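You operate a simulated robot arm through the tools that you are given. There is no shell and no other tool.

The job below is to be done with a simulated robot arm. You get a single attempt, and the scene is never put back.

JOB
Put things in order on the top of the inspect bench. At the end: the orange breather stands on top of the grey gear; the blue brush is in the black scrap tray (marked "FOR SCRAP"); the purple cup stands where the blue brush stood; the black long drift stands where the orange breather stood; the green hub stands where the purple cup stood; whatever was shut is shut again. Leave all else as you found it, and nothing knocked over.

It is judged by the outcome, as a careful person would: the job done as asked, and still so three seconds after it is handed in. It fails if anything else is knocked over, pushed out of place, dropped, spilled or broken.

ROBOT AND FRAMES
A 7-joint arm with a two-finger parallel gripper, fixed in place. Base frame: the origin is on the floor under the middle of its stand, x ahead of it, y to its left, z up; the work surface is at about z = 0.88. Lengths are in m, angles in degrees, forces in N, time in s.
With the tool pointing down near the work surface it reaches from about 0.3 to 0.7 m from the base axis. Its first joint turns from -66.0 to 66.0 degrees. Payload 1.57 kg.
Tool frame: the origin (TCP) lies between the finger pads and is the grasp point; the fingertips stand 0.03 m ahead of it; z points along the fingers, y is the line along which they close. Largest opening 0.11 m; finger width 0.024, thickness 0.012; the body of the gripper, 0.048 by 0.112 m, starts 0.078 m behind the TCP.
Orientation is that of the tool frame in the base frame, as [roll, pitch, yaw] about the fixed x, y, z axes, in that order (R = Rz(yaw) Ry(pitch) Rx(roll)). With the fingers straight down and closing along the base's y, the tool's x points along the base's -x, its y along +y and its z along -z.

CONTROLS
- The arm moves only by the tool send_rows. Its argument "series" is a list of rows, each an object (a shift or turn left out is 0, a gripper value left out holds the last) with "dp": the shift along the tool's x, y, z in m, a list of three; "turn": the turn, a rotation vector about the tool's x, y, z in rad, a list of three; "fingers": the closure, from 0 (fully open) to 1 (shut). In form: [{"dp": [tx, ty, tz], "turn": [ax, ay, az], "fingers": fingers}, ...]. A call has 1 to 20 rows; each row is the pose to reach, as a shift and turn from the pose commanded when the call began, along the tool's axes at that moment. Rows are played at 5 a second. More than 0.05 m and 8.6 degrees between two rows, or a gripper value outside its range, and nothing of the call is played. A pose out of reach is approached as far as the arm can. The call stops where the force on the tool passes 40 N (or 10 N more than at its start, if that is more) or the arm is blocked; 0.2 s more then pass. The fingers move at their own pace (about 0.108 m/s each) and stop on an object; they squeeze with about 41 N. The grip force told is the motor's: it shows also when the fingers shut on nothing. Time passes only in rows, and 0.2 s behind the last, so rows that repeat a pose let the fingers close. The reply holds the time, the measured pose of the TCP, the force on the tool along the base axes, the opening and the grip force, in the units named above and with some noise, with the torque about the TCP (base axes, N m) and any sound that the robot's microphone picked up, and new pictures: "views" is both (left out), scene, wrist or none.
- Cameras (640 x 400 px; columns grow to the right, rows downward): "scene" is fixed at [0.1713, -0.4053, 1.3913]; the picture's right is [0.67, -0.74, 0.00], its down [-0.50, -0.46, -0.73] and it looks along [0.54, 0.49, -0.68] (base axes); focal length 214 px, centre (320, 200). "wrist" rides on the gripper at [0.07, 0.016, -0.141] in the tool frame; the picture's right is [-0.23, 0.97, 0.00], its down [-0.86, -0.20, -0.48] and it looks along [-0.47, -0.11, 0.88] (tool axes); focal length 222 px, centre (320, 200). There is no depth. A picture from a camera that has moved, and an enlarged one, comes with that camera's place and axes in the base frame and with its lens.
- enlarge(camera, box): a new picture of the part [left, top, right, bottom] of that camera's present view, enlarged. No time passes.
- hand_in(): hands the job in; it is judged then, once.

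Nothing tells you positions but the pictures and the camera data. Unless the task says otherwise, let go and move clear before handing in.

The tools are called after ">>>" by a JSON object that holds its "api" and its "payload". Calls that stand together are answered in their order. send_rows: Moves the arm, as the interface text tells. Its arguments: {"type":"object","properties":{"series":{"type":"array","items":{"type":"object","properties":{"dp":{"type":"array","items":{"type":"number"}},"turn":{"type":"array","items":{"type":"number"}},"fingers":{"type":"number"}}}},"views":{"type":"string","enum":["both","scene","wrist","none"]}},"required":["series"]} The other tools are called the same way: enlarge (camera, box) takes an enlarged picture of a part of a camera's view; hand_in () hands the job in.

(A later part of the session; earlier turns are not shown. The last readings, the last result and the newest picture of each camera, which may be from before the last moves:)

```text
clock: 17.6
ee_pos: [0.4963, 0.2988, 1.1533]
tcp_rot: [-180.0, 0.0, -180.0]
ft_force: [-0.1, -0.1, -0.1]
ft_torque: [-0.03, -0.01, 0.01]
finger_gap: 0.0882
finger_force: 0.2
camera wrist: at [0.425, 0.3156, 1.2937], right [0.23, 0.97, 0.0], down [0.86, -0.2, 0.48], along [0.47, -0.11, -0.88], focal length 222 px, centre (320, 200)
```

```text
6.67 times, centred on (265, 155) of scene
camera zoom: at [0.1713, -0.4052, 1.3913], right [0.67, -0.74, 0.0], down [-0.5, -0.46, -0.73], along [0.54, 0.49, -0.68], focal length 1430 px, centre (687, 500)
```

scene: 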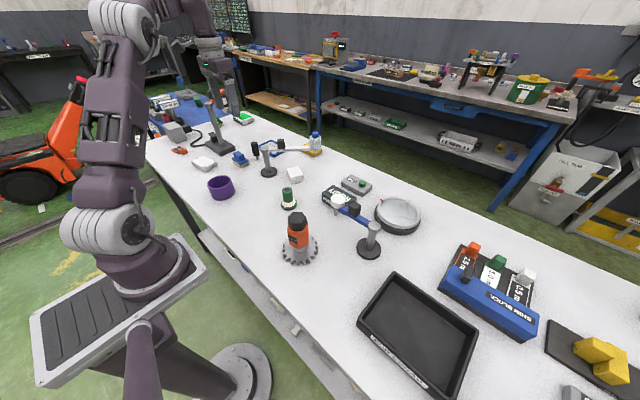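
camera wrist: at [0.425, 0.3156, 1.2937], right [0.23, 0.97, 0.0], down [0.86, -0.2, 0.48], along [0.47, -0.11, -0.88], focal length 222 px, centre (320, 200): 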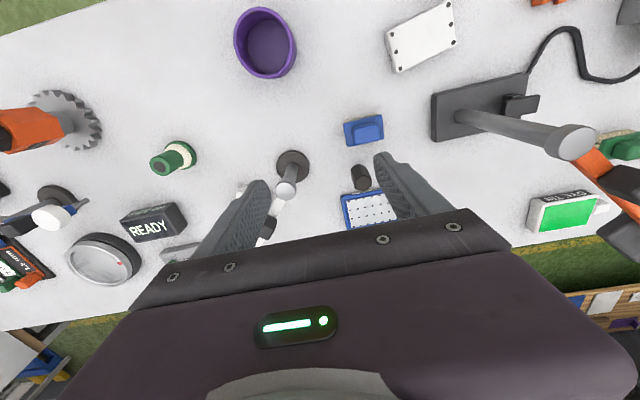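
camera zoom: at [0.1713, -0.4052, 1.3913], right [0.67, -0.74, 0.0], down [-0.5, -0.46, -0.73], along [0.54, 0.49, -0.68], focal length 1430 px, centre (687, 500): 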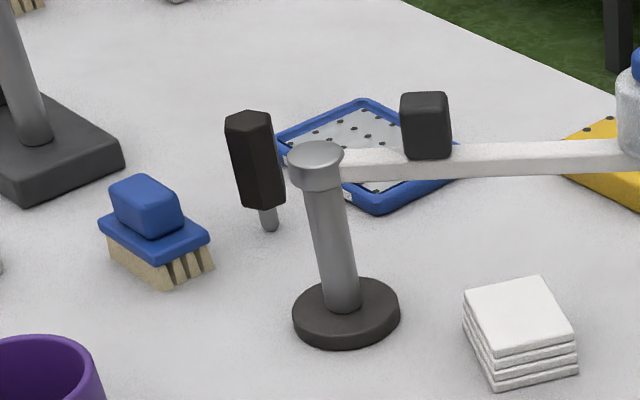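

The drift's top is at about (0.593, 0.351, 0.954), roughly 25 mm across flats. I enlarge more for its flats' orientation.

>>> {"api": "enlarge", "payload": {"camera": "wrist", "box": [345, 155, 381, 200]}}

>>> {"api": "enlarge", "payload": {"camera": "scene", "box": [245, 135, 275, 165]}}

```text
8.89 times, centred on (363, 178) of wrist
camera zoom: at [0.425, 0.3156, 1.2937], right [0.23, 0.97, 0.0], down [0.86, -0.2, 0.48], along [0.47, -0.11, -0.88], focal length 1974 px, centre (-62, 400)
```

zoom: 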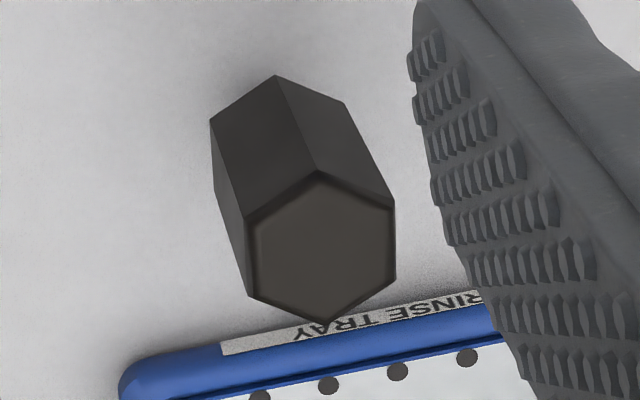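

```text
13.33 times, centred on (260, 150) of scene
camera zoom: at [0.1713, -0.4052, 1.3913], right [0.67, -0.74, 0.0], down [-0.5, -0.46, -0.73], along [0.54, 0.49, -0.68], focal length 2860 px, centre (1120, 867)
```

zoom: 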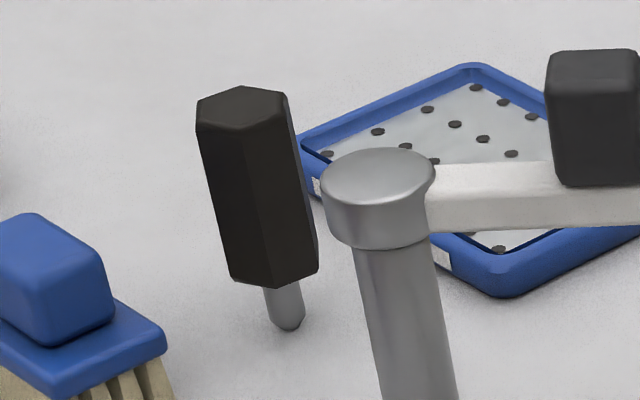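

The drift's handle is at (0.5925, 0.351), flats 5° from the present closing line, handle from about 0.895 to 0.954. I align above it and look again before going down.

>>> {"api": "send_rows", "payload": {"series": [{"dp": [-0.03, 0.016, 0], "turn": [0, 0, 0.03]}, {"dp": [-0.06, 0.032, 0.01], "turn": [0, 0, 0.06]}, {"dp": [-0.0968, 0.052, 0.03], "turn": [0, 0, 0.0925]}, {"dp": [-0.0968, 0.052, 0.06], "turn": [0, 0, 0.0925]}, {"dp": [-0.0968, 0.052, 0.09], "turn": [0, 0, 0.0925]}, {"dp": [-0.0968, 0.052, 0.09], "turn": [0, 0, 0.0925]}], "views": "both"}}

>>> {"api": "enlarge", "payload": {"camera": "wrist", "box": [270, 90, 370, 190]}}

>>> {"api": "enlarge", "payload": {"camera": "scene", "box": [220, 95, 320, 185]}}

```text
clock: 19.0
ee_pos: [0.5691, 0.3283, 1.0525]
tcp_rot: [-180.0, 0.0, 174.7]
ft_force: [-0.9, -0.8, 0.5]
ft_torque: [0.0, -0.03, 0.0]
finger_gap: 0.0878
finger_force: 0.1
out of reach, approached as far as the arm can: row 2, 3, 4, 5, 6
camera wrist: at [0.5004, 0.3513, 1.1945], right [0.32, 0.95, 0.0], down [0.83, -0.28, 0.48], along [0.45, -0.15, -0.88], focal length 222 px, centre (320, 200)
```

scene: 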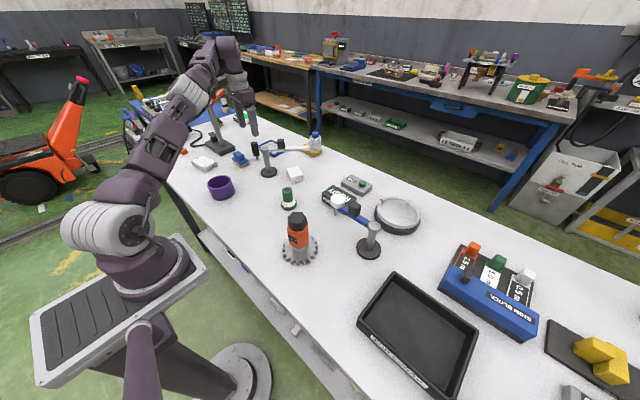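
wrist: 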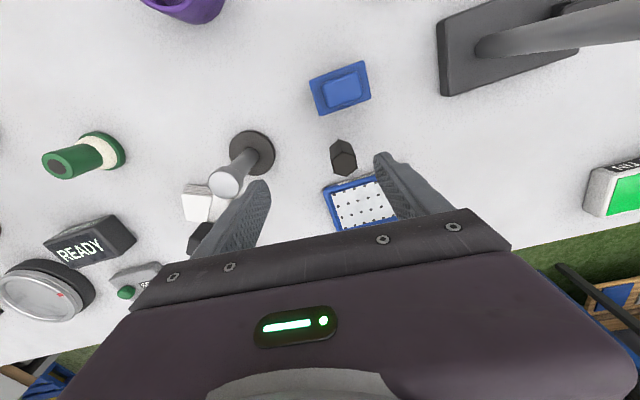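

```text
4.00 times, centred on (320, 140) of wrist
camera zoom: at [0.5004, 0.3513, 1.1945], right [0.32, 0.95, 0.0], down [0.83, -0.28, 0.48], along [0.45, -0.15, -0.88], focal length 888 px, centre (320, 440)
```

zoom: 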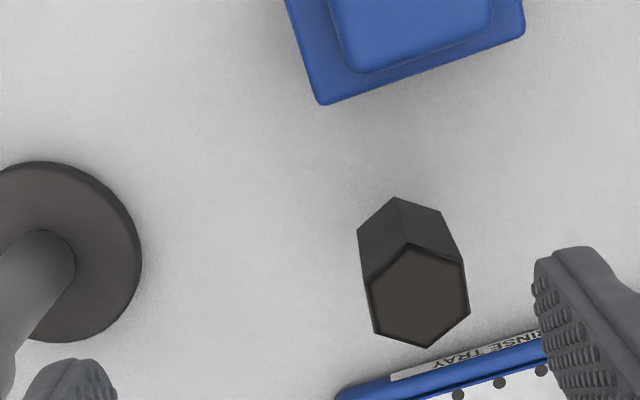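

```text
4.44 times, centred on (270, 140) of scene
camera zoom: at [0.1712, -0.4053, 1.3913], right [0.67, -0.74, 0.0], down [-0.5, -0.46, -0.73], along [0.54, 0.49, -0.68], focal length 953 px, centre (542, 467)
```

zoom: 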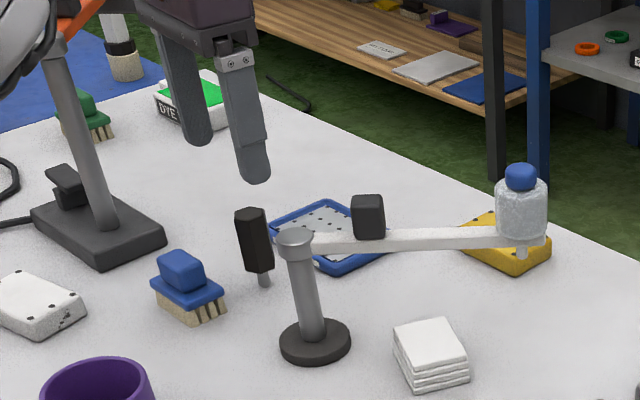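

The arm could not reach the spot at z = 1.05; lower down it reaches further. I will open fully, go down just short of the drift (in the free gap between brush and post), then slide out around it. First I move to that inner position while still high.

>>> {"api": "send_rows", "payload": {"series": [{"dp": [0.0175, 0, 0], "fingers": 0}, {"dp": [0.0349, 0, 0], "fingers": 0}, {"dp": [0.0349, 0, 0], "fingers": 0}], "views": "wrist"}}

```text
clock: 19.8
ee_pos: [0.5596, 0.3287, 1.0536]
tcp_rot: [180.0, 0.0, 174.6]
ft_force: [0.0, -0.3, 0.5]
ft_torque: [-0.03, -0.03, 0.01]
finger_gap: 0.1099
finger_force: 0.2
out of reach, approached as far as the arm can: row 1, 2, 3
camera wrist: at [0.4914, 0.3526, 1.1945], right [0.32, 0.95, 0.0], down [0.83, -0.28, 0.48], along [0.45, -0.15, -0.88], focal length 222 px, centre (320, 200)
```

wrist: 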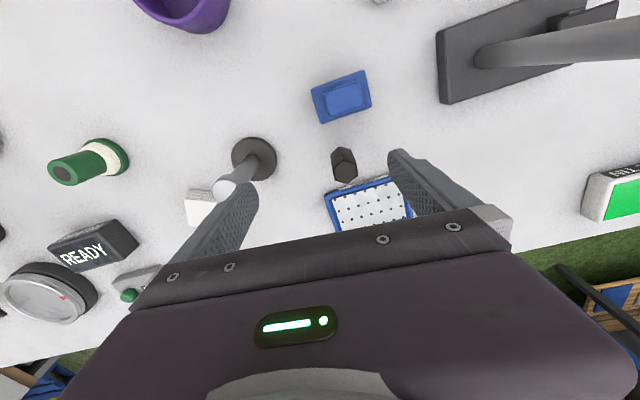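

Still slightly short of the commanded y at this height. I lower 4 cm and see whether the reach improves; there is still 1.5 cm to the post.

>>> {"api": "send_rows", "payload": {"series": [{"dp": [0, 0, 0.02]}, {"dp": [0, 0, 0.04]}, {"dp": [0, 0, 0.04]}], "views": "wrist"}}

```text
clock: 20.6
ee_pos: [0.5612, 0.3295, 1.0536]
tcp_rot: [-180.0, 0.0, 174.7]
ft_force: [0.0, 0.0, 0.8]
ft_torque: [-0.02, -0.01, 0.02]
finger_gap: 0.11
finger_force: 0.1
out of reach, approached as far as the arm can: row 1, 2, 3
camera wrist: at [0.4914, 0.3525, 1.1945], right [0.32, 0.95, 0.0], down [0.83, -0.28, 0.48], along [0.45, -0.15, -0.88], focal length 222 px, centre (320, 200)
```

wrist: 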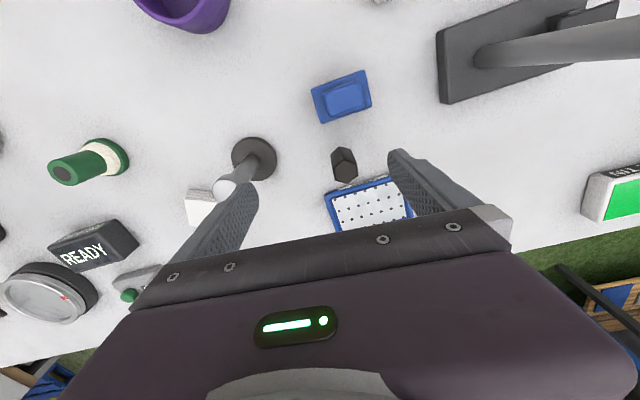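

The arm did not move: it is stuck at the edge of its reach. I back off toward the base and a bit up to recover a normal posture, which also tells me where the commanded pose stands.

>>> {"api": "send_rows", "payload": {"series": [{"dp": [0.02, -0.015, -0.01]}, {"dp": [0.04, -0.03, -0.02]}, {"dp": [0.056, -0.0454, -0.03]}, {"dp": [0.056, -0.0454, -0.03]}], "views": "wrist"}}

```text
clock: 21.6
ee_pos: [0.5558, 0.3279, 1.0613]
tcp_rot: [-179.4, -0.3, 174.6]
ft_force: [0.0, 0.7, -0.4]
ft_torque: [-0.02, -0.02, 0.04]
finger_gap: 0.1099
finger_force: 0.0
out of reach, approached as far as the arm can: row 1, 2, 3, 4
camera wrist: at [0.4872, 0.3517, 1.2025], right [0.32, 0.95, -0.01], down [0.84, -0.28, 0.47], along [0.45, -0.16, -0.88], focal length 222 px, centre (320, 200)
```

wrist: 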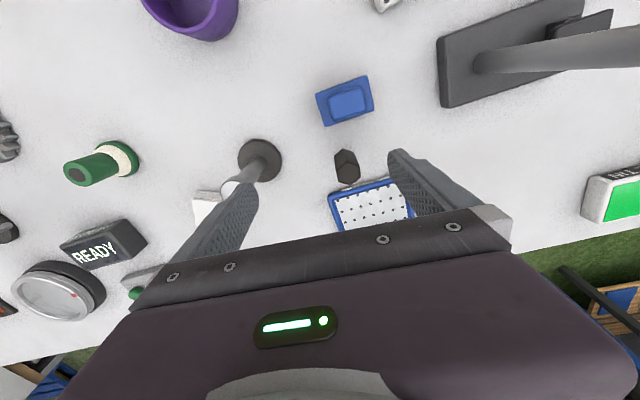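

The arm is still held by a joint limit. I look at the arm's posture in the scene picture before the next attempt.

>>> {"api": "enlarge", "payload": {"camera": "scene", "box": [40, 0, 340, 200]}}

```text
2.00 times, centred on (190, 100) of scene
camera zoom: at [0.1713, -0.4053, 1.3913], right [0.67, -0.74, 0.0], down [-0.5, -0.46, -0.73], along [0.54, 0.49, -0.68], focal length 429 px, centre (580, 400)
```

zoom: 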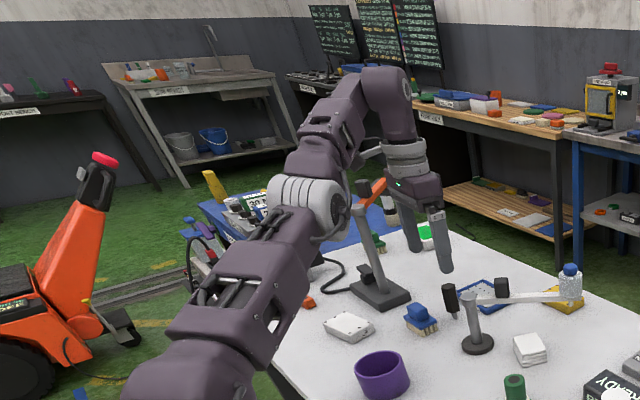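

The arm looks nearly stretched straight. I hold an inward, slightly higher target for several rows to let it bend again.

>>> {"api": "send_rows", "payload": {"series": [{"dp": [0.03, 0, -0.03]}, {"dp": [0.06, 0, -0.06]}, {"dp": [0.06, 0, -0.06]}, {"dp": [0.06, 0, -0.06]}, {"dp": [0.06, 0, -0.06]}, {"dp": [0.06, 0, -0.06]}], "views": "scene"}}

```text
clock: 23.0
ee_pos: [0.4954, 0.3344, 1.1221]
tcp_rot: [180.0, 0.0, 174.7]
ft_force: [-0.2, -0.5, 0.7]
ft_torque: [0.01, -0.02, -0.02]
finger_gap: 0.1099
finger_force: 0.0
```

scene: 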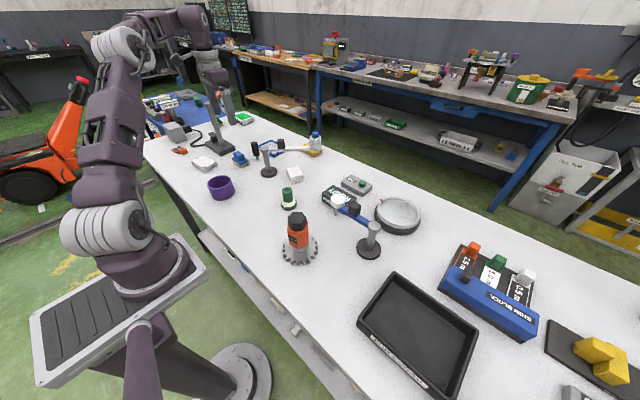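

Recovered; the commanded pose follows the achieved one. The drift (0.592, 0.350) is just at the edge of reach with the tool vertical, so I will tilt the tool 10° about its closing line (fingers pointing outward), go down just inside of the drift, and slide out around it.

>>> {"api": "send_rows", "payload": {"series": [{"dp": [-0.01, 0.005, 0.015], "turn": [0, -0.0875, 0]}, {"dp": [-0.03, 0.012, 0.04], "turn": [0, -0.1745, 0]}, {"dp": [-0.05, 0.02, 0.07], "turn": [0, -0.1745, 0]}, {"dp": [-0.0615, 0.0251, 0.092], "turn": [0, -0.1745, 0]}, {"dp": [-0.0615, 0.0251, 0.092], "turn": [0, -0.1745, 0]}], "views": "both"}}

>>> {"api": "enlarge", "payload": {"camera": "wrist", "box": [240, 80, 400, 220]}}

>>> {"api": "enlarge", "payload": {"camera": "scene", "box": [210, 85, 310, 185]}}

```text
clock: 24.2
ee_pos: [0.5573, 0.3539, 1.0289]
tcp_rot: [179.9, 9.9, 174.7]
ft_force: [-0.4, -0.2, 0.7]
ft_torque: [-0.02, 0.01, 0.0]
finger_gap: 0.11
finger_force: 0.1
camera wrist: at [0.4652, 0.3802, 1.1555], right [0.31, 0.95, 0.04], down [0.74, -0.27, 0.62], along [0.6, -0.16, -0.78], focal length 222 px, centre (320, 200)
```

scene: 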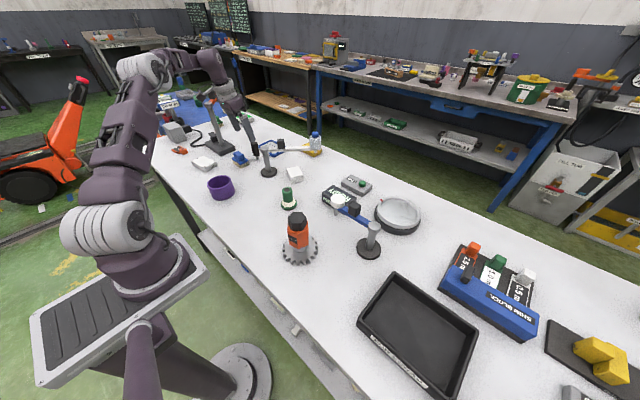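
wrist: 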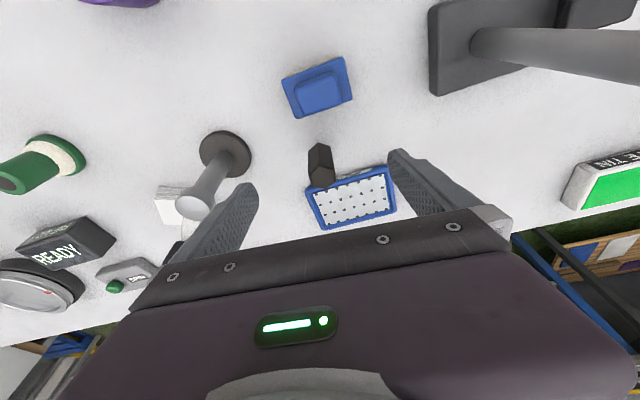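

```text
2.86 times, centred on (320, 150) of wrist
camera zoom: at [0.4652, 0.3802, 1.1555], right [0.31, 0.95, 0.04], down [0.74, -0.27, 0.62], along [0.6, -0.16, -0.78], focal length 635 px, centre (320, 343)
```

zoom: 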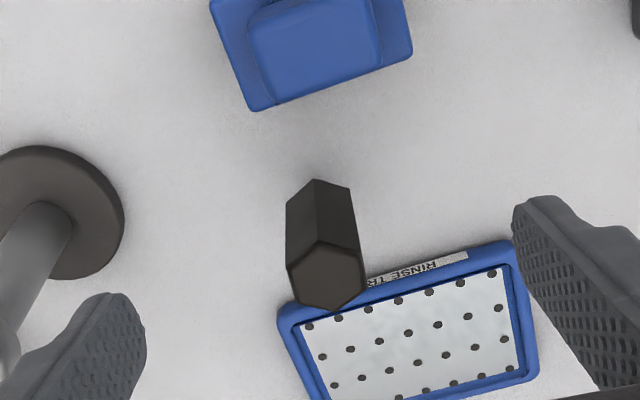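

```text
4.00 times, centred on (260, 135) of scene
camera zoom: at [0.1713, -0.4053, 1.3913], right [0.67, -0.74, 0.0], down [-0.5, -0.46, -0.73], along [0.54, 0.49, -0.68], focal length 858 px, centre (560, 460)
```

zoom: 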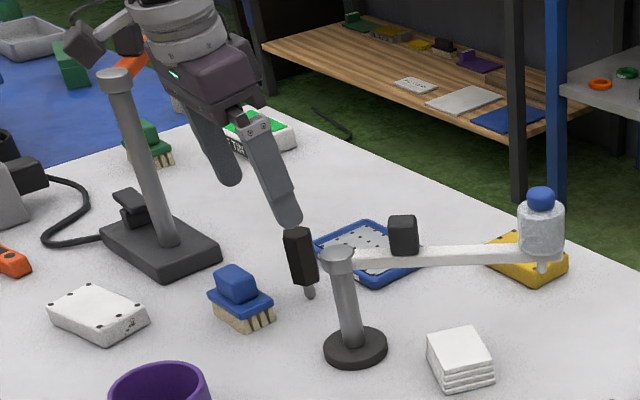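

The tilted tool reaches well, and the drift lies centred between the fingers, 35 mm ahead. I go straight down to grasp height beside it.

>>> {"api": "send_rows", "payload": {"series": [{"dp": [0.0035, -0.0008, 0.0197]}, {"dp": [0.007, -0.0016, 0.0394]}, {"dp": [0.0104, -0.0016, 0.0591]}, {"dp": [0.0139, -0.0016, 0.0788]}, {"dp": [0.0168, -0.0016, 0.0955]}, {"dp": [0.0168, -0.0016, 0.0955]}], "views": "both"}}

>>> {"api": "enlarge", "payload": {"camera": "wrist", "box": [220, 80, 420, 240]}}

>>> {"api": "enlarge", "payload": {"camera": "scene", "box": [210, 105, 300, 185]}}

```text
clock: 25.6
ee_pos: [0.559, 0.3526, 0.9326]
tcp_rot: [-180.0, 10.0, 174.7]
ft_force: [0.4, 1.1, -0.2]
ft_torque: [-0.01, -0.02, 0.02]
finger_gap: 0.1101
finger_force: 0.1
camera wrist: at [0.4655, 0.3786, 1.0591], right [0.31, 0.95, 0.04], down [0.74, -0.27, 0.62], along [0.6, -0.17, -0.78], focal length 222 px, centre (320, 200)
```

scene: 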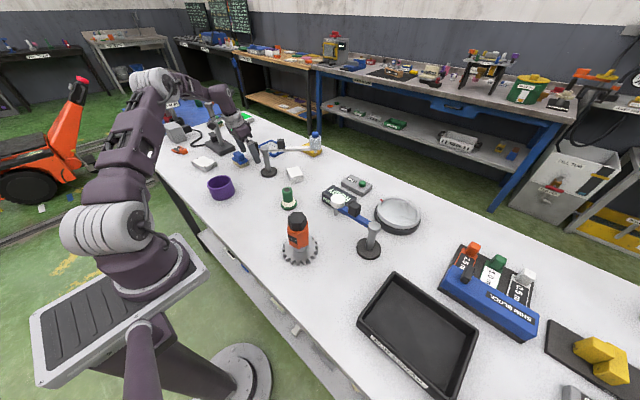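
wrist: 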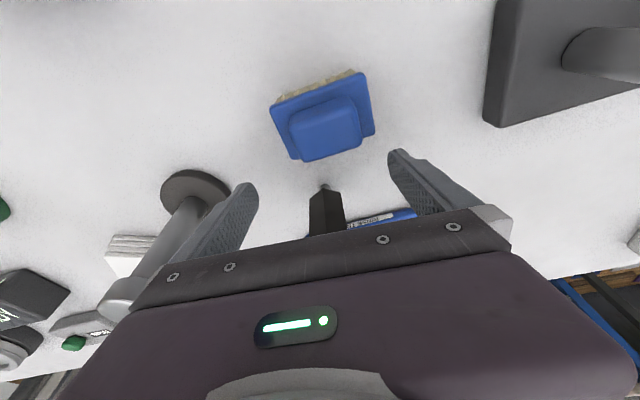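

```text
2.50 times, centred on (320, 160) of wrist
camera zoom: at [0.4655, 0.3786, 1.0591], right [0.31, 0.95, 0.04], down [0.74, -0.27, 0.62], along [0.6, -0.17, -0.78], focal length 555 px, centre (320, 300)
```

zoom: 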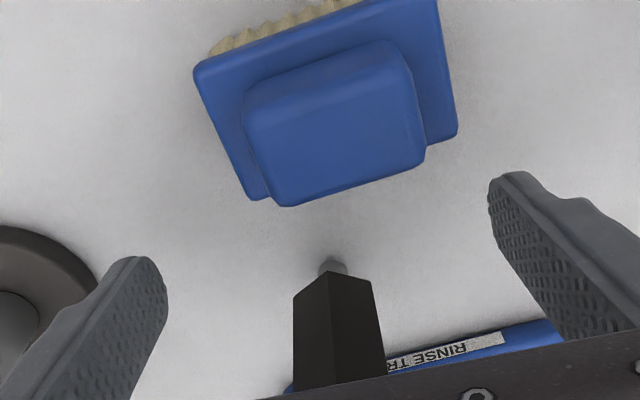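

```text
5.00 times, centred on (255, 145) of scene
camera zoom: at [0.1713, -0.4053, 1.3913], right [0.67, -0.74, 0.0], down [-0.5, -0.46, -0.73], along [0.54, 0.49, -0.68], focal length 1072 px, centre (645, 475)
```

zoom: 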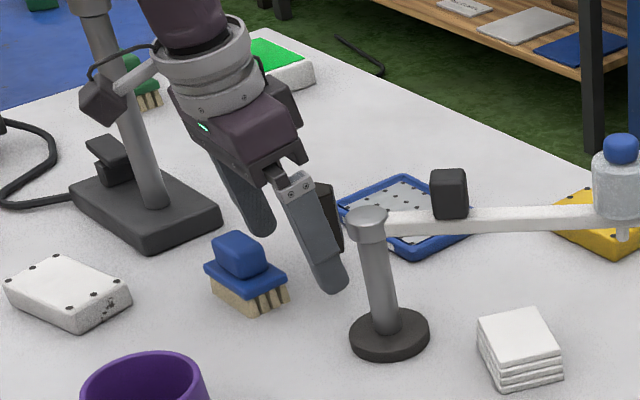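

The fingers are level with the handle, with the drift straight ahead between them. I slide outward 35 mm so it sits between the pads.

>>> {"api": "send_rows", "payload": {"series": [{"dp": [-0.0115, 0, 0.002]}, {"dp": [-0.023, 0, 0.0041]}, {"dp": [-0.035, 0, 0.0062]}, {"dp": [-0.035, 0, 0.0062]}], "views": "both"}}

>>> {"api": "enlarge", "payload": {"camera": "wrist", "box": [220, 80, 420, 240]}}

>>> {"api": "enlarge", "payload": {"camera": "scene", "box": [225, 115, 285, 170]}}

```text
clock: 26.6
ee_pos: [0.5946, 0.348, 0.933]
tcp_rot: [-180.0, 10.0, 174.6]
ft_force: [0.6, 0.2, 0.1]
ft_torque: [0.03, 0.0, -0.01]
finger_gap: 0.1099
finger_force: 0.0
camera wrist: at [0.5011, 0.3737, 1.0602], right [0.31, 0.95, 0.04], down [0.74, -0.27, 0.62], along [0.6, -0.16, -0.78], focal length 222 px, centre (320, 200)
```

scene: 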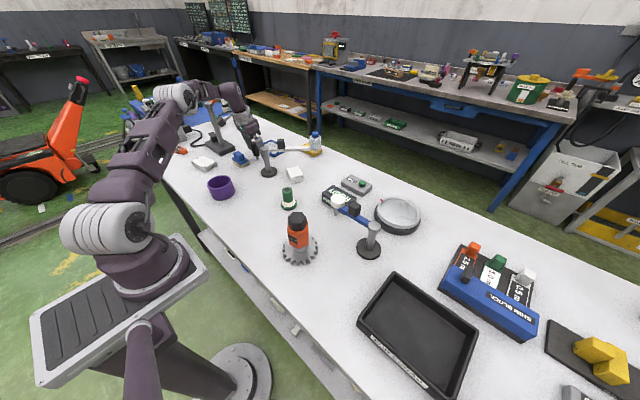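
wrist: 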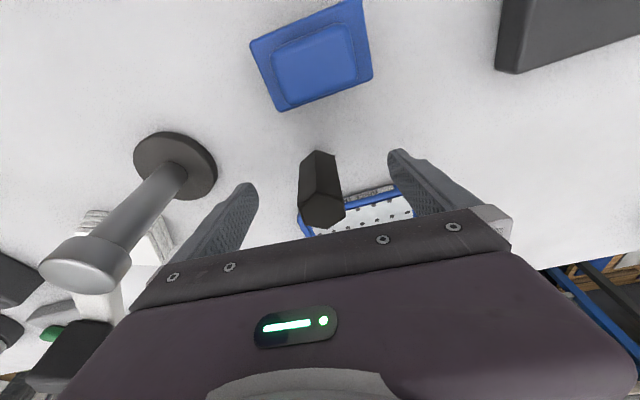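

```text
2.50 times, centred on (320, 160) of wrist
camera zoom: at [0.5011, 0.3737, 1.0602], right [0.31, 0.95, 0.04], down [0.74, -0.27, 0.62], along [0.6, -0.16, -0.78], focal length 555 px, centre (320, 300)
```

zoom: 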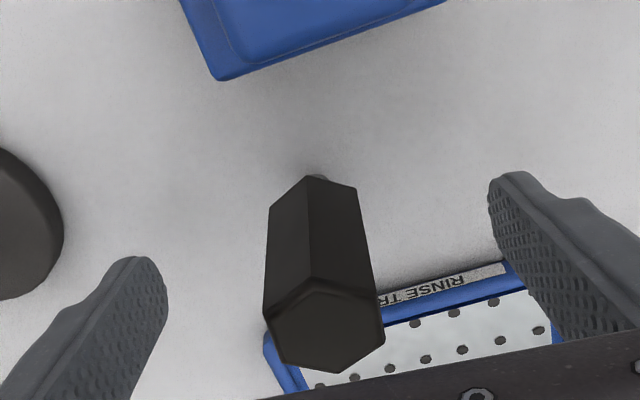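

```text
7.27 times, centred on (255, 142) of scene
camera zoom: at [0.1713, -0.4053, 1.3913], right [0.67, -0.74, 0.0], down [-0.5, -0.46, -0.73], along [0.54, 0.49, -0.68], focal length 1560 px, centre (793, 618)
```

zoom: 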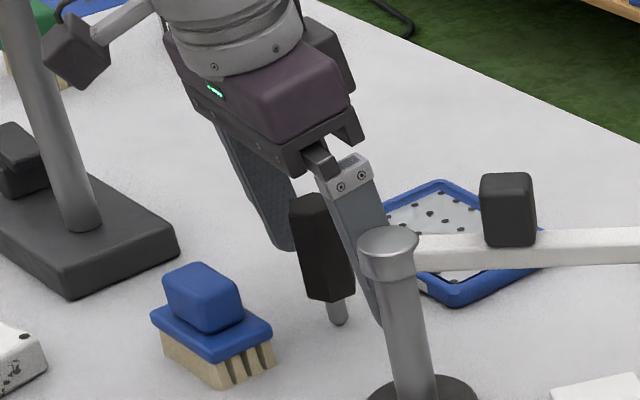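

The drift is centred between the pads to about 1 mm. I close in stages so both pads touch gently.

>>> {"api": "send_rows", "payload": {"series": [{"fingers": 0.3}, {"fingers": 0.5}, {"fingers": 0.62}, {"fingers": 0.68}, {"fingers": 0.72}, {"fingers": 0.74}, {"fingers": 0.76}, {"fingers": 0.85}, {"fingers": 0.85}], "views": "both"}}

>>> {"api": "enlarge", "payload": {"camera": "wrist", "box": [220, 80, 420, 240]}}

>>> {"api": "enlarge", "payload": {"camera": "scene", "box": [225, 115, 285, 170]}}

```text
clock: 28.6
ee_pos: [0.5938, 0.3484, 0.9328]
tcp_rot: [-180.0, 10.0, 174.8]
ft_force: [-0.9, 1.0, 0.6]
ft_torque: [0.02, 0.0, -0.01]
finger_gap: 0.0276
finger_force: 38.2
camera wrist: at [0.5009, 0.3738, 1.0603], right [0.31, 0.95, 0.04], down [0.74, -0.27, 0.62], along [0.6, -0.16, -0.78], focal length 222 px, centre (320, 200)
```

scene: 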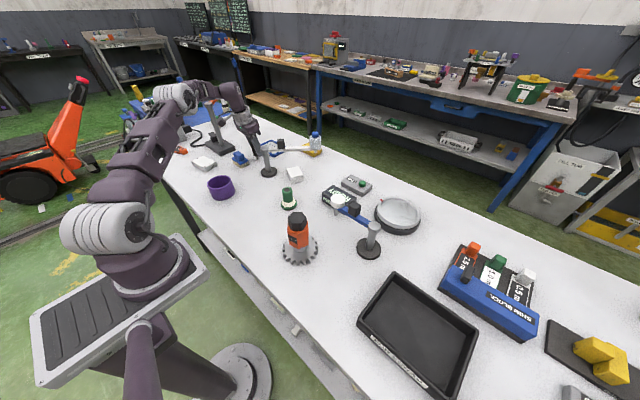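
wrist: 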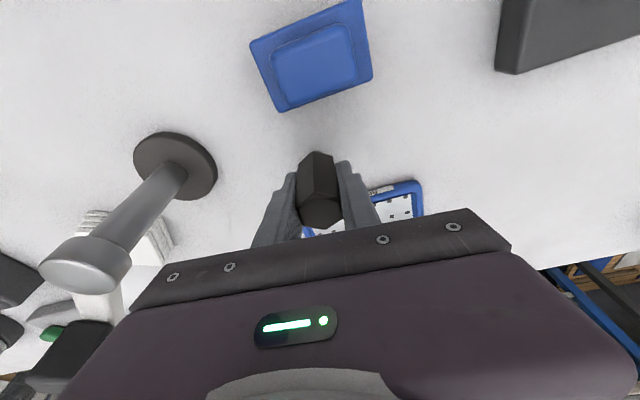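

```text
2.50 times, centred on (320, 160) of wrist
camera zoom: at [0.5009, 0.3738, 1.0603], right [0.31, 0.95, 0.04], down [0.74, -0.27, 0.62], along [0.6, -0.16, -0.78], focal length 555 px, centre (320, 300)
```

zoom: 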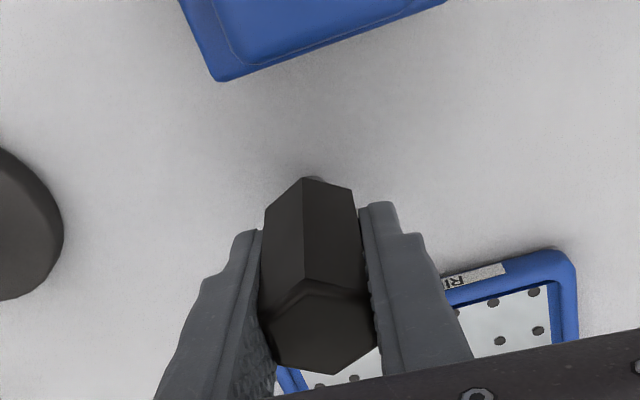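

```text
7.27 times, centred on (255, 142) of scene
camera zoom: at [0.1712, -0.4052, 1.3913], right [0.67, -0.74, 0.0], down [-0.5, -0.46, -0.73], along [0.54, 0.49, -0.68], focal length 1560 px, centre (793, 618)
```

zoom: 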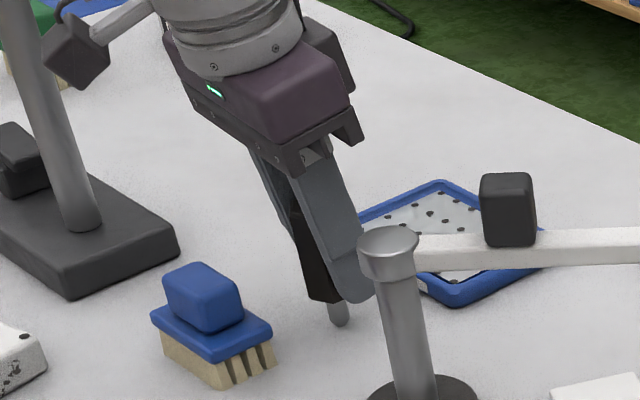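

The drift is gripped (gap 27.6 mm, TCP at z = 0.933 with it standing). I lift it straight up 6 cm.

>>> {"api": "send_rows", "payload": {"series": [{"dp": [-0.0009, 0, -0.0049], "fingers": 0.85}, {"dp": [-0.0026, 0, -0.0148]}, {"dp": [-0.0052, 0, -0.0295]}, {"dp": [-0.0078, 0, -0.0443]}, {"dp": [-0.0104, 0, -0.0591]}, {"dp": [-0.0104, 0, -0.0591]}], "views": "both"}}

>>> {"api": "enlarge", "payload": {"camera": "scene", "box": [215, 95, 295, 170]}}

>>> {"api": "enlarge", "payload": {"camera": "wrist", "box": [220, 80, 420, 240]}}

```text
clock: 30.0
ee_pos: [0.5918, 0.3509, 0.9924]
tcp_rot: [-179.9, 10.0, 174.7]
ft_force: [0.2, -0.8, -2.4]
ft_torque: [0.0, 0.0, -0.02]
finger_gap: 0.0273
finger_force: 37.9
camera wrist: at [0.5002, 0.3762, 1.1199], right [0.31, 0.95, 0.04], down [0.74, -0.27, 0.62], along [0.6, -0.16, -0.78], focal length 222 px, centre (320, 200)
```

scene: 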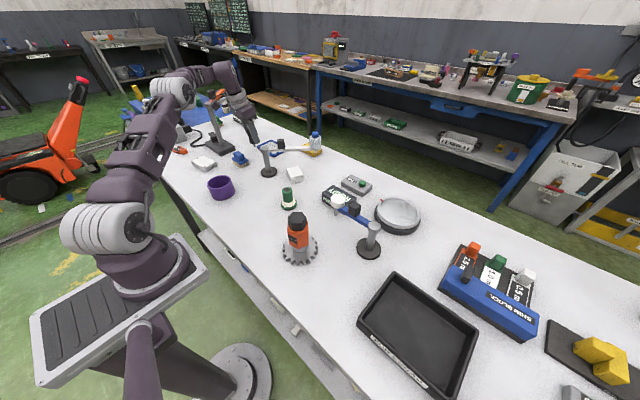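
wrist: 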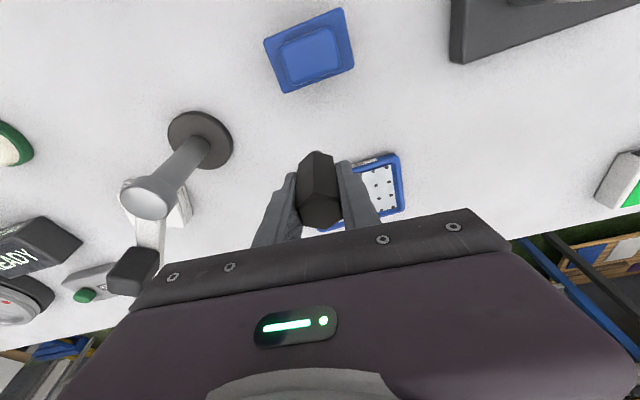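

```text
5.33 times, centred on (255, 132) of scene
camera zoom: at [0.1713, -0.4052, 1.3913], right [0.67, -0.74, 0.0], down [-0.5, -0.46, -0.73], along [0.54, 0.49, -0.68], focal length 1144 px, centre (667, 560)
```

zoom: 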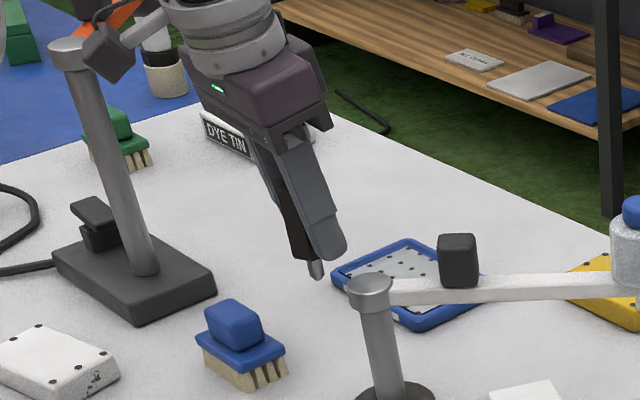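

```text
2.50 times, centred on (320, 160) of wrist
camera zoom: at [0.5002, 0.3762, 1.1199], right [0.31, 0.95, 0.04], down [0.74, -0.27, 0.62], along [0.6, -0.16, -0.78], focal length 555 px, centre (320, 300)
```

zoom: 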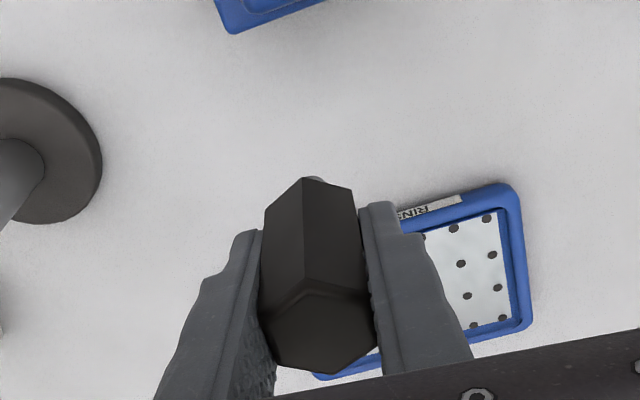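

The drift is held firmly and clear. I carry it inward and up to above the breather's old spot, keeping the same tilt.

>>> {"api": "send_rows", "payload": {"series": [{"dp": [0.0142, -0.022, -0.0228]}, {"dp": [0.0285, -0.044, -0.0457]}, {"dp": [0.0437, -0.066, -0.0636]}, {"dp": [0.0591, -0.088, -0.0795]}, {"dp": [0.0768, -0.11, -0.0826]}, {"dp": [0.0945, -0.132, -0.0858]}, {"dp": [0.1122, -0.1539, -0.0889]}, {"dp": [0.1299, -0.1759, -0.092]}, {"dp": [0.1477, -0.1979, -0.0951]}, {"dp": [0.1654, -0.2199, -0.0983]}, {"dp": [0.1831, -0.2419, -0.1014]}, {"dp": [0.2008, -0.2639, -0.1045]}, {"dp": [0.2008, -0.2639, -0.1045]}, {"dp": [0.2008, -0.2639, -0.1045]}], "views": "both"}}

>>> {"api": "enlarge", "payload": {"camera": "scene", "box": [180, 140, 300, 240]}}

>>> {"api": "enlarge", "payload": {"camera": "wrist", "box": [220, 80, 420, 240]}}

```text
clock: 33.0
ee_pos: [0.3564, 0.1072, 1.0602]
tcp_rot: [180.0, 10.1, 174.7]
ft_force: [-0.3, -0.5, -1.1]
ft_torque: [0.01, 0.0, 0.03]
finger_gap: 0.0277
finger_force: 37.9
camera wrist: at [0.2645, 0.1326, 1.1867], right [0.31, 0.95, 0.04], down [0.74, -0.27, 0.62], along [0.6, -0.16, -0.78], focal length 222 px, centre (320, 200)
```

scene: 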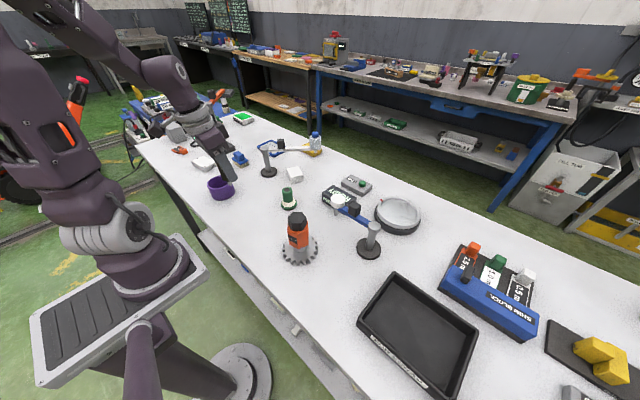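
wrist: 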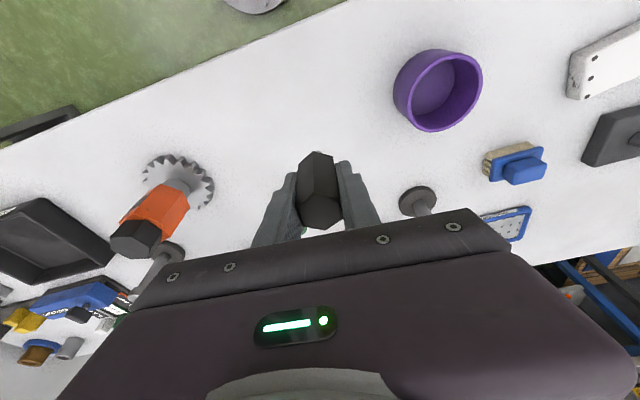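

```text
4.00 times, centred on (240, 190) of scene
camera zoom: at [0.1713, -0.4053, 1.3913], right [0.67, -0.74, 0.0], down [-0.5, -0.46, -0.73], along [0.54, 0.49, -0.68], focal length 858 px, centre (640, 240)
```

zoom: 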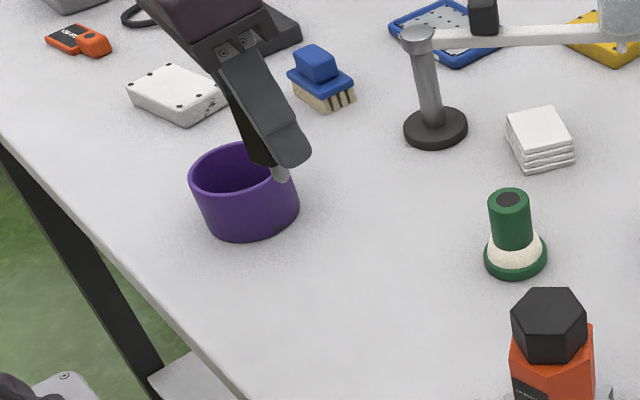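

```text
2.50 times, centred on (320, 160) of wrist
camera zoom: at [0.2645, 0.1326, 1.1867], right [0.31, 0.95, 0.04], down [0.74, -0.27, 0.62], along [0.6, -0.16, -0.78], focal length 555 px, centre (320, 300)
```

zoom: 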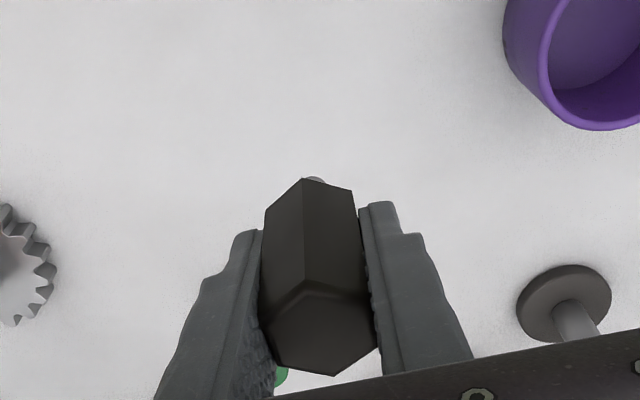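

The drift is above the old breather spot; the target TCP is (0.3525, 0.1085). I lower to 5 mm above the bench and check.

>>> {"api": "send_rows", "payload": {"series": [{"dp": [0.0037, 0.0007, -0.0006]}, {"dp": [0.0079, 0.0007, 0.0235]}, {"dp": [0.0122, 0.0007, 0.0476]}, {"dp": [0.0164, 0.0007, 0.0716]}, {"dp": [0.0207, 0.0007, 0.0957]}, {"dp": [0.0232, 0.0007, 0.11]}, {"dp": [0.0249, 0.0007, 0.1197]}, {"dp": [0.0249, 0.0007, 0.1197]}], "views": "both"}}

>>> {"api": "enlarge", "payload": {"camera": "scene", "box": [200, 160, 280, 230]}}

>>> {"api": "enlarge", "payload": {"camera": "wrist", "box": [220, 80, 420, 240]}}

```text
clock: 34.8
ee_pos: [0.3528, 0.1078, 0.9381]
tcp_rot: [-180.0, 10.0, 174.7]
ft_force: [-0.4, 0.2, -1.1]
ft_torque: [0.01, 0.01, 0.02]
finger_gap: 0.0276
finger_force: 37.9
camera wrist: at [0.2597, 0.1339, 1.0651], right [0.31, 0.95, 0.04], down [0.74, -0.27, 0.62], along [0.6, -0.16, -0.78], focal length 222 px, centre (320, 200)
```

scene: 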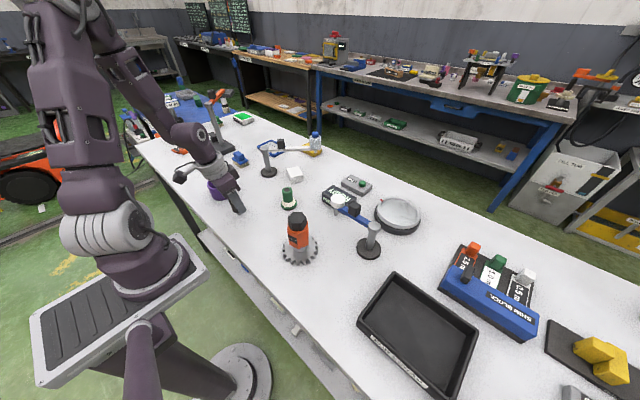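
wrist: 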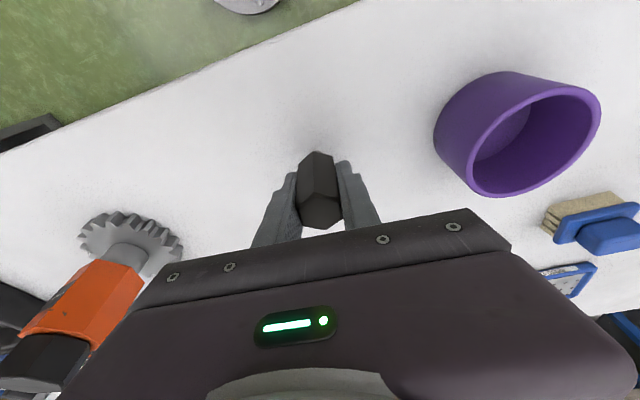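

```text
5.71 times, centred on (240, 195) of scene
camera zoom: at [0.1713, -0.4052, 1.3913], right [0.67, -0.74, 0.0], down [-0.5, -0.46, -0.73], along [0.54, 0.49, -0.68], focal length 1226 px, centre (777, 229)
```

zoom: 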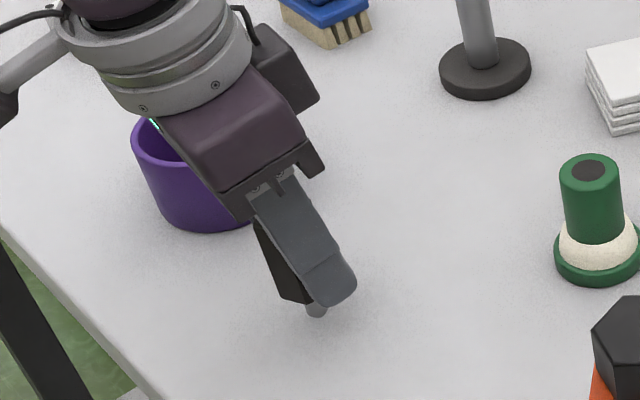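

```text
2.50 times, centred on (320, 160) of wrist
camera zoom: at [0.2597, 0.1339, 1.0651], right [0.31, 0.95, 0.04], down [0.74, -0.27, 0.62], along [0.6, -0.16, -0.78], focal length 555 px, centre (320, 300)
```

zoom: 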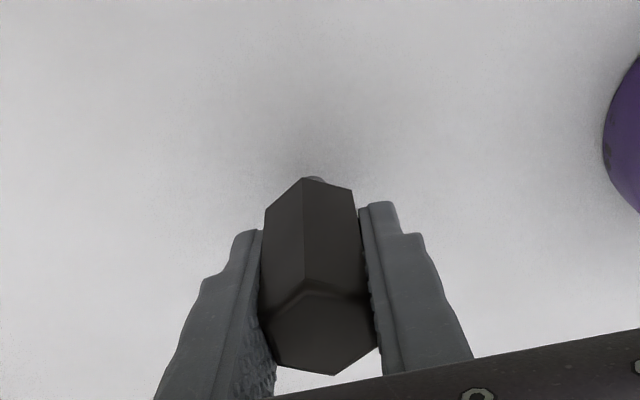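

On target in x and y, about 5 mm up. I lower in 1 mm steps watching the force.

>>> {"api": "send_rows", "payload": {"series": [{"dp": [0.0002, 0, 0.001]}, {"dp": [0.0003, 0, 0.002]}, {"dp": [0.0005, 0, 0.003]}, {"dp": [0.0007, 0, 0.004]}, {"dp": [0.0007, 0, 0.004]}], "views": "none"}}

```text
clock: 36.0
ee_pos: [0.3535, 0.109, 0.9345]
tcp_rot: [180.0, 10.0, 174.7]
ft_force: [0.0, 0.3, -1.2]
ft_torque: [0.01, 0.0, -0.01]
finger_gap: 0.0275
finger_force: 37.8
```

>>> {"api": "send_rows", "payload": {"series": [{"dp": [0.0001, 0, 0.0005]}, {"dp": [0.0002, 0, 0.001]}, {"dp": [0.0002, 0, 0.001]}], "views": "none"}}

```text
clock: 36.8
ee_pos: [0.3525, 0.1084, 0.9334]
tcp_rot: [-180.0, 10.1, 174.7]
ft_force: [-1.0, 1.2, 13.3]
ft_torque: [0.02, 0.14, 0.01]
finger_gap: 0.0275
finger_force: 37.7
```

The pin touches the bench with 13 N. I ease off 0.3 mm and then open the fingers slowly.

>>> {"api": "send_rows", "payload": {"series": [{"dp": [0, 0, -0.0003]}, {"dp": [0, 0, -0.0003]}], "views": "both"}}

>>> {"api": "enlarge", "payload": {"camera": "scene", "box": [215, 175, 265, 225]}}

```text
clock: 37.4
ee_pos: [0.3526, 0.1054, 0.933]
tcp_rot: [-179.9, 10.0, 174.8]
ft_force: [1.1, 0.0, -1.1]
ft_torque: [0.02, -0.02, 0.0]
finger_gap: 0.0274
finger_force: 38.1
camera wrist: at [0.2594, 0.1327, 1.0609], right [0.31, 0.95, 0.04], down [0.74, -0.27, 0.62], along [0.6, -0.17, -0.78], focal length 222 px, centre (320, 200)
```

scene: 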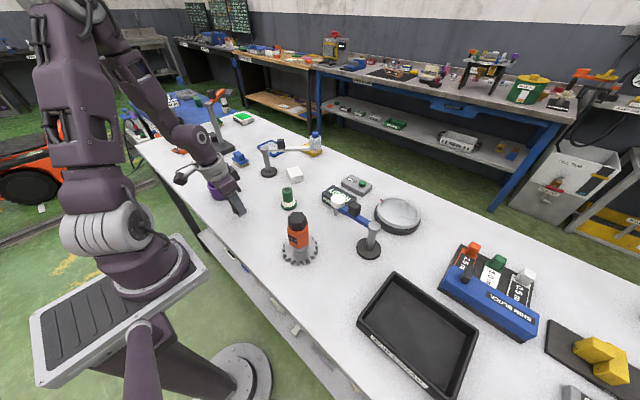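
wrist: 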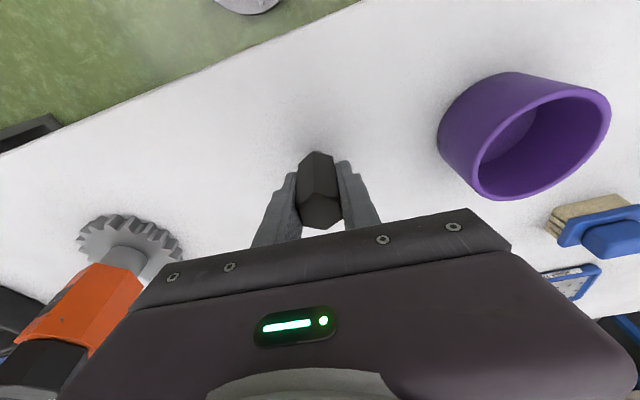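

```text
8.00 times, centred on (240, 200) of scene
camera zoom: at [0.1713, -0.4053, 1.3913], right [0.67, -0.74, 0.0], down [-0.5, -0.46, -0.73], along [0.54, 0.49, -0.68], focal length 1716 px, centre (960, 200)
```

zoom: 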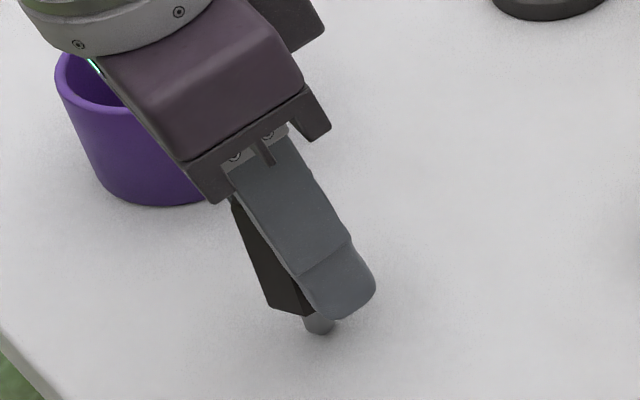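

Nearly zero load. I lower 0.2 mm and release in small stages.

>>> {"api": "send_rows", "payload": {"series": [{"dp": [0, 0, 0.0002]}, {"dp": [0, 0, 0.0002], "fingers": 0.76}, {"dp": [0, 0, 0.0002], "fingers": 0.74}, {"dp": [0, 0, 0.0002], "fingers": 0.72}, {"dp": [0, 0, 0.0002], "fingers": 0.7}, {"dp": [0, 0, 0.0002], "fingers": 0.66}, {"dp": [0, 0, 0.0002], "fingers": 0.6}, {"dp": [0, 0, 0.0002], "fingers": 0.5}, {"dp": [0, 0, 0.0002], "fingers": 0.3}, {"dp": [0, 0, 0.0002], "fingers": 0.1}, {"dp": [0, 0, 0.0002], "fingers": 0.0}, {"dp": [0, 0, 0.0002], "fingers": 0.0}], "views": "both"}}

>>> {"api": "enlarge", "payload": {"camera": "wrist", "box": [220, 80, 420, 240]}}

>>> {"api": "enlarge", "payload": {"camera": "scene", "box": [205, 165, 275, 225]}}

```text
clock: 40.0
ee_pos: [0.3515, 0.1068, 0.9333]
tcp_rot: [180.0, 10.0, 174.7]
ft_force: [-0.3, 0.3, 0.5]
ft_torque: [0.0, 0.0, -0.01]
finger_gap: 0.1099
finger_force: 0.1
camera wrist: at [0.259, 0.1323, 1.0608], right [0.31, 0.95, 0.04], down [0.74, -0.27, 0.62], along [0.6, -0.16, -0.78], focal length 222 px, centre (320, 200)
```

scene: 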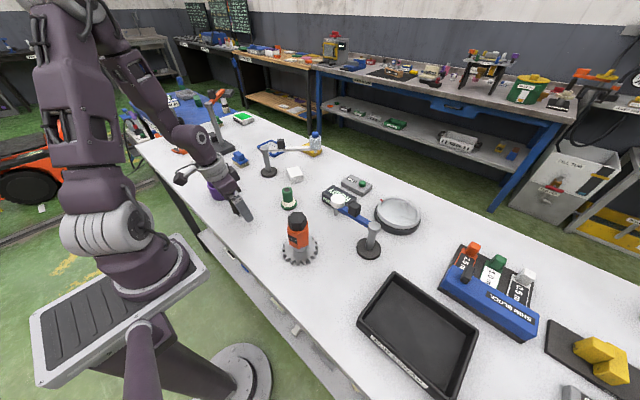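
wrist: 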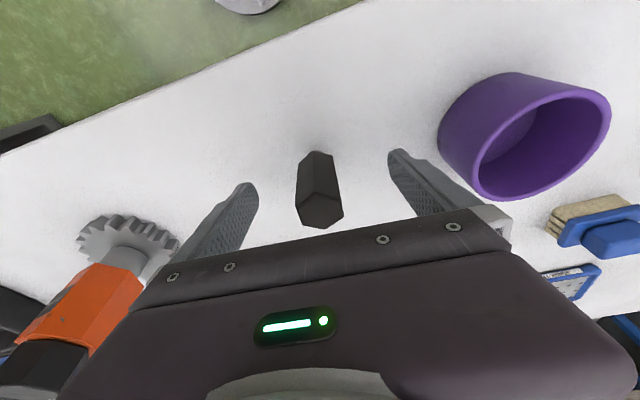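

```text
2.50 times, centred on (320, 160) of wrist
camera zoom: at [0.259, 0.1323, 1.0608], right [0.31, 0.95, 0.04], down [0.74, -0.27, 0.62], along [0.6, -0.16, -0.78], focal length 555 px, centre (320, 300)
```

zoom: 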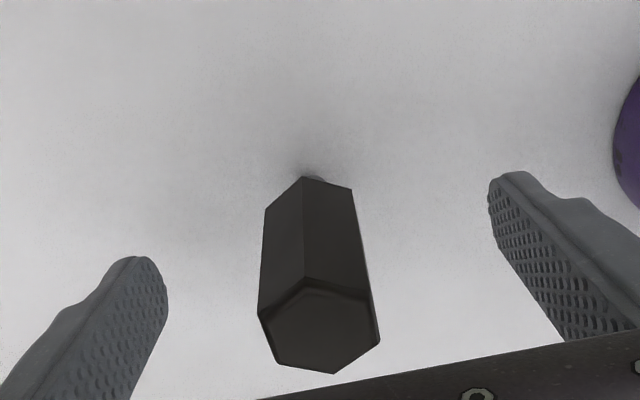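

```text
6.67 times, centred on (240, 195) of scene
camera zoom: at [0.1713, -0.4053, 1.3913], right [0.67, -0.74, 0.0], down [-0.5, -0.46, -0.73], along [0.54, 0.49, -0.68], focal length 1430 px, centre (853, 233)
```

zoom: 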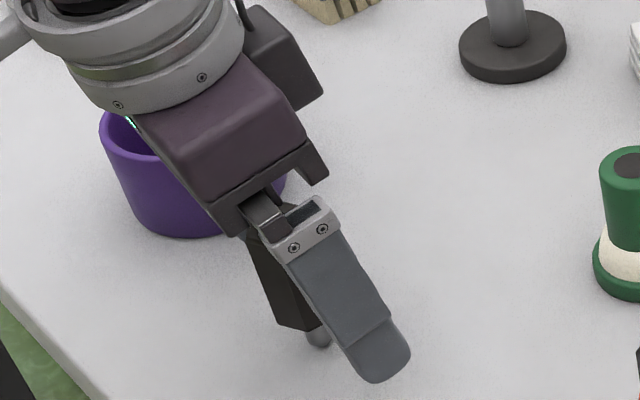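

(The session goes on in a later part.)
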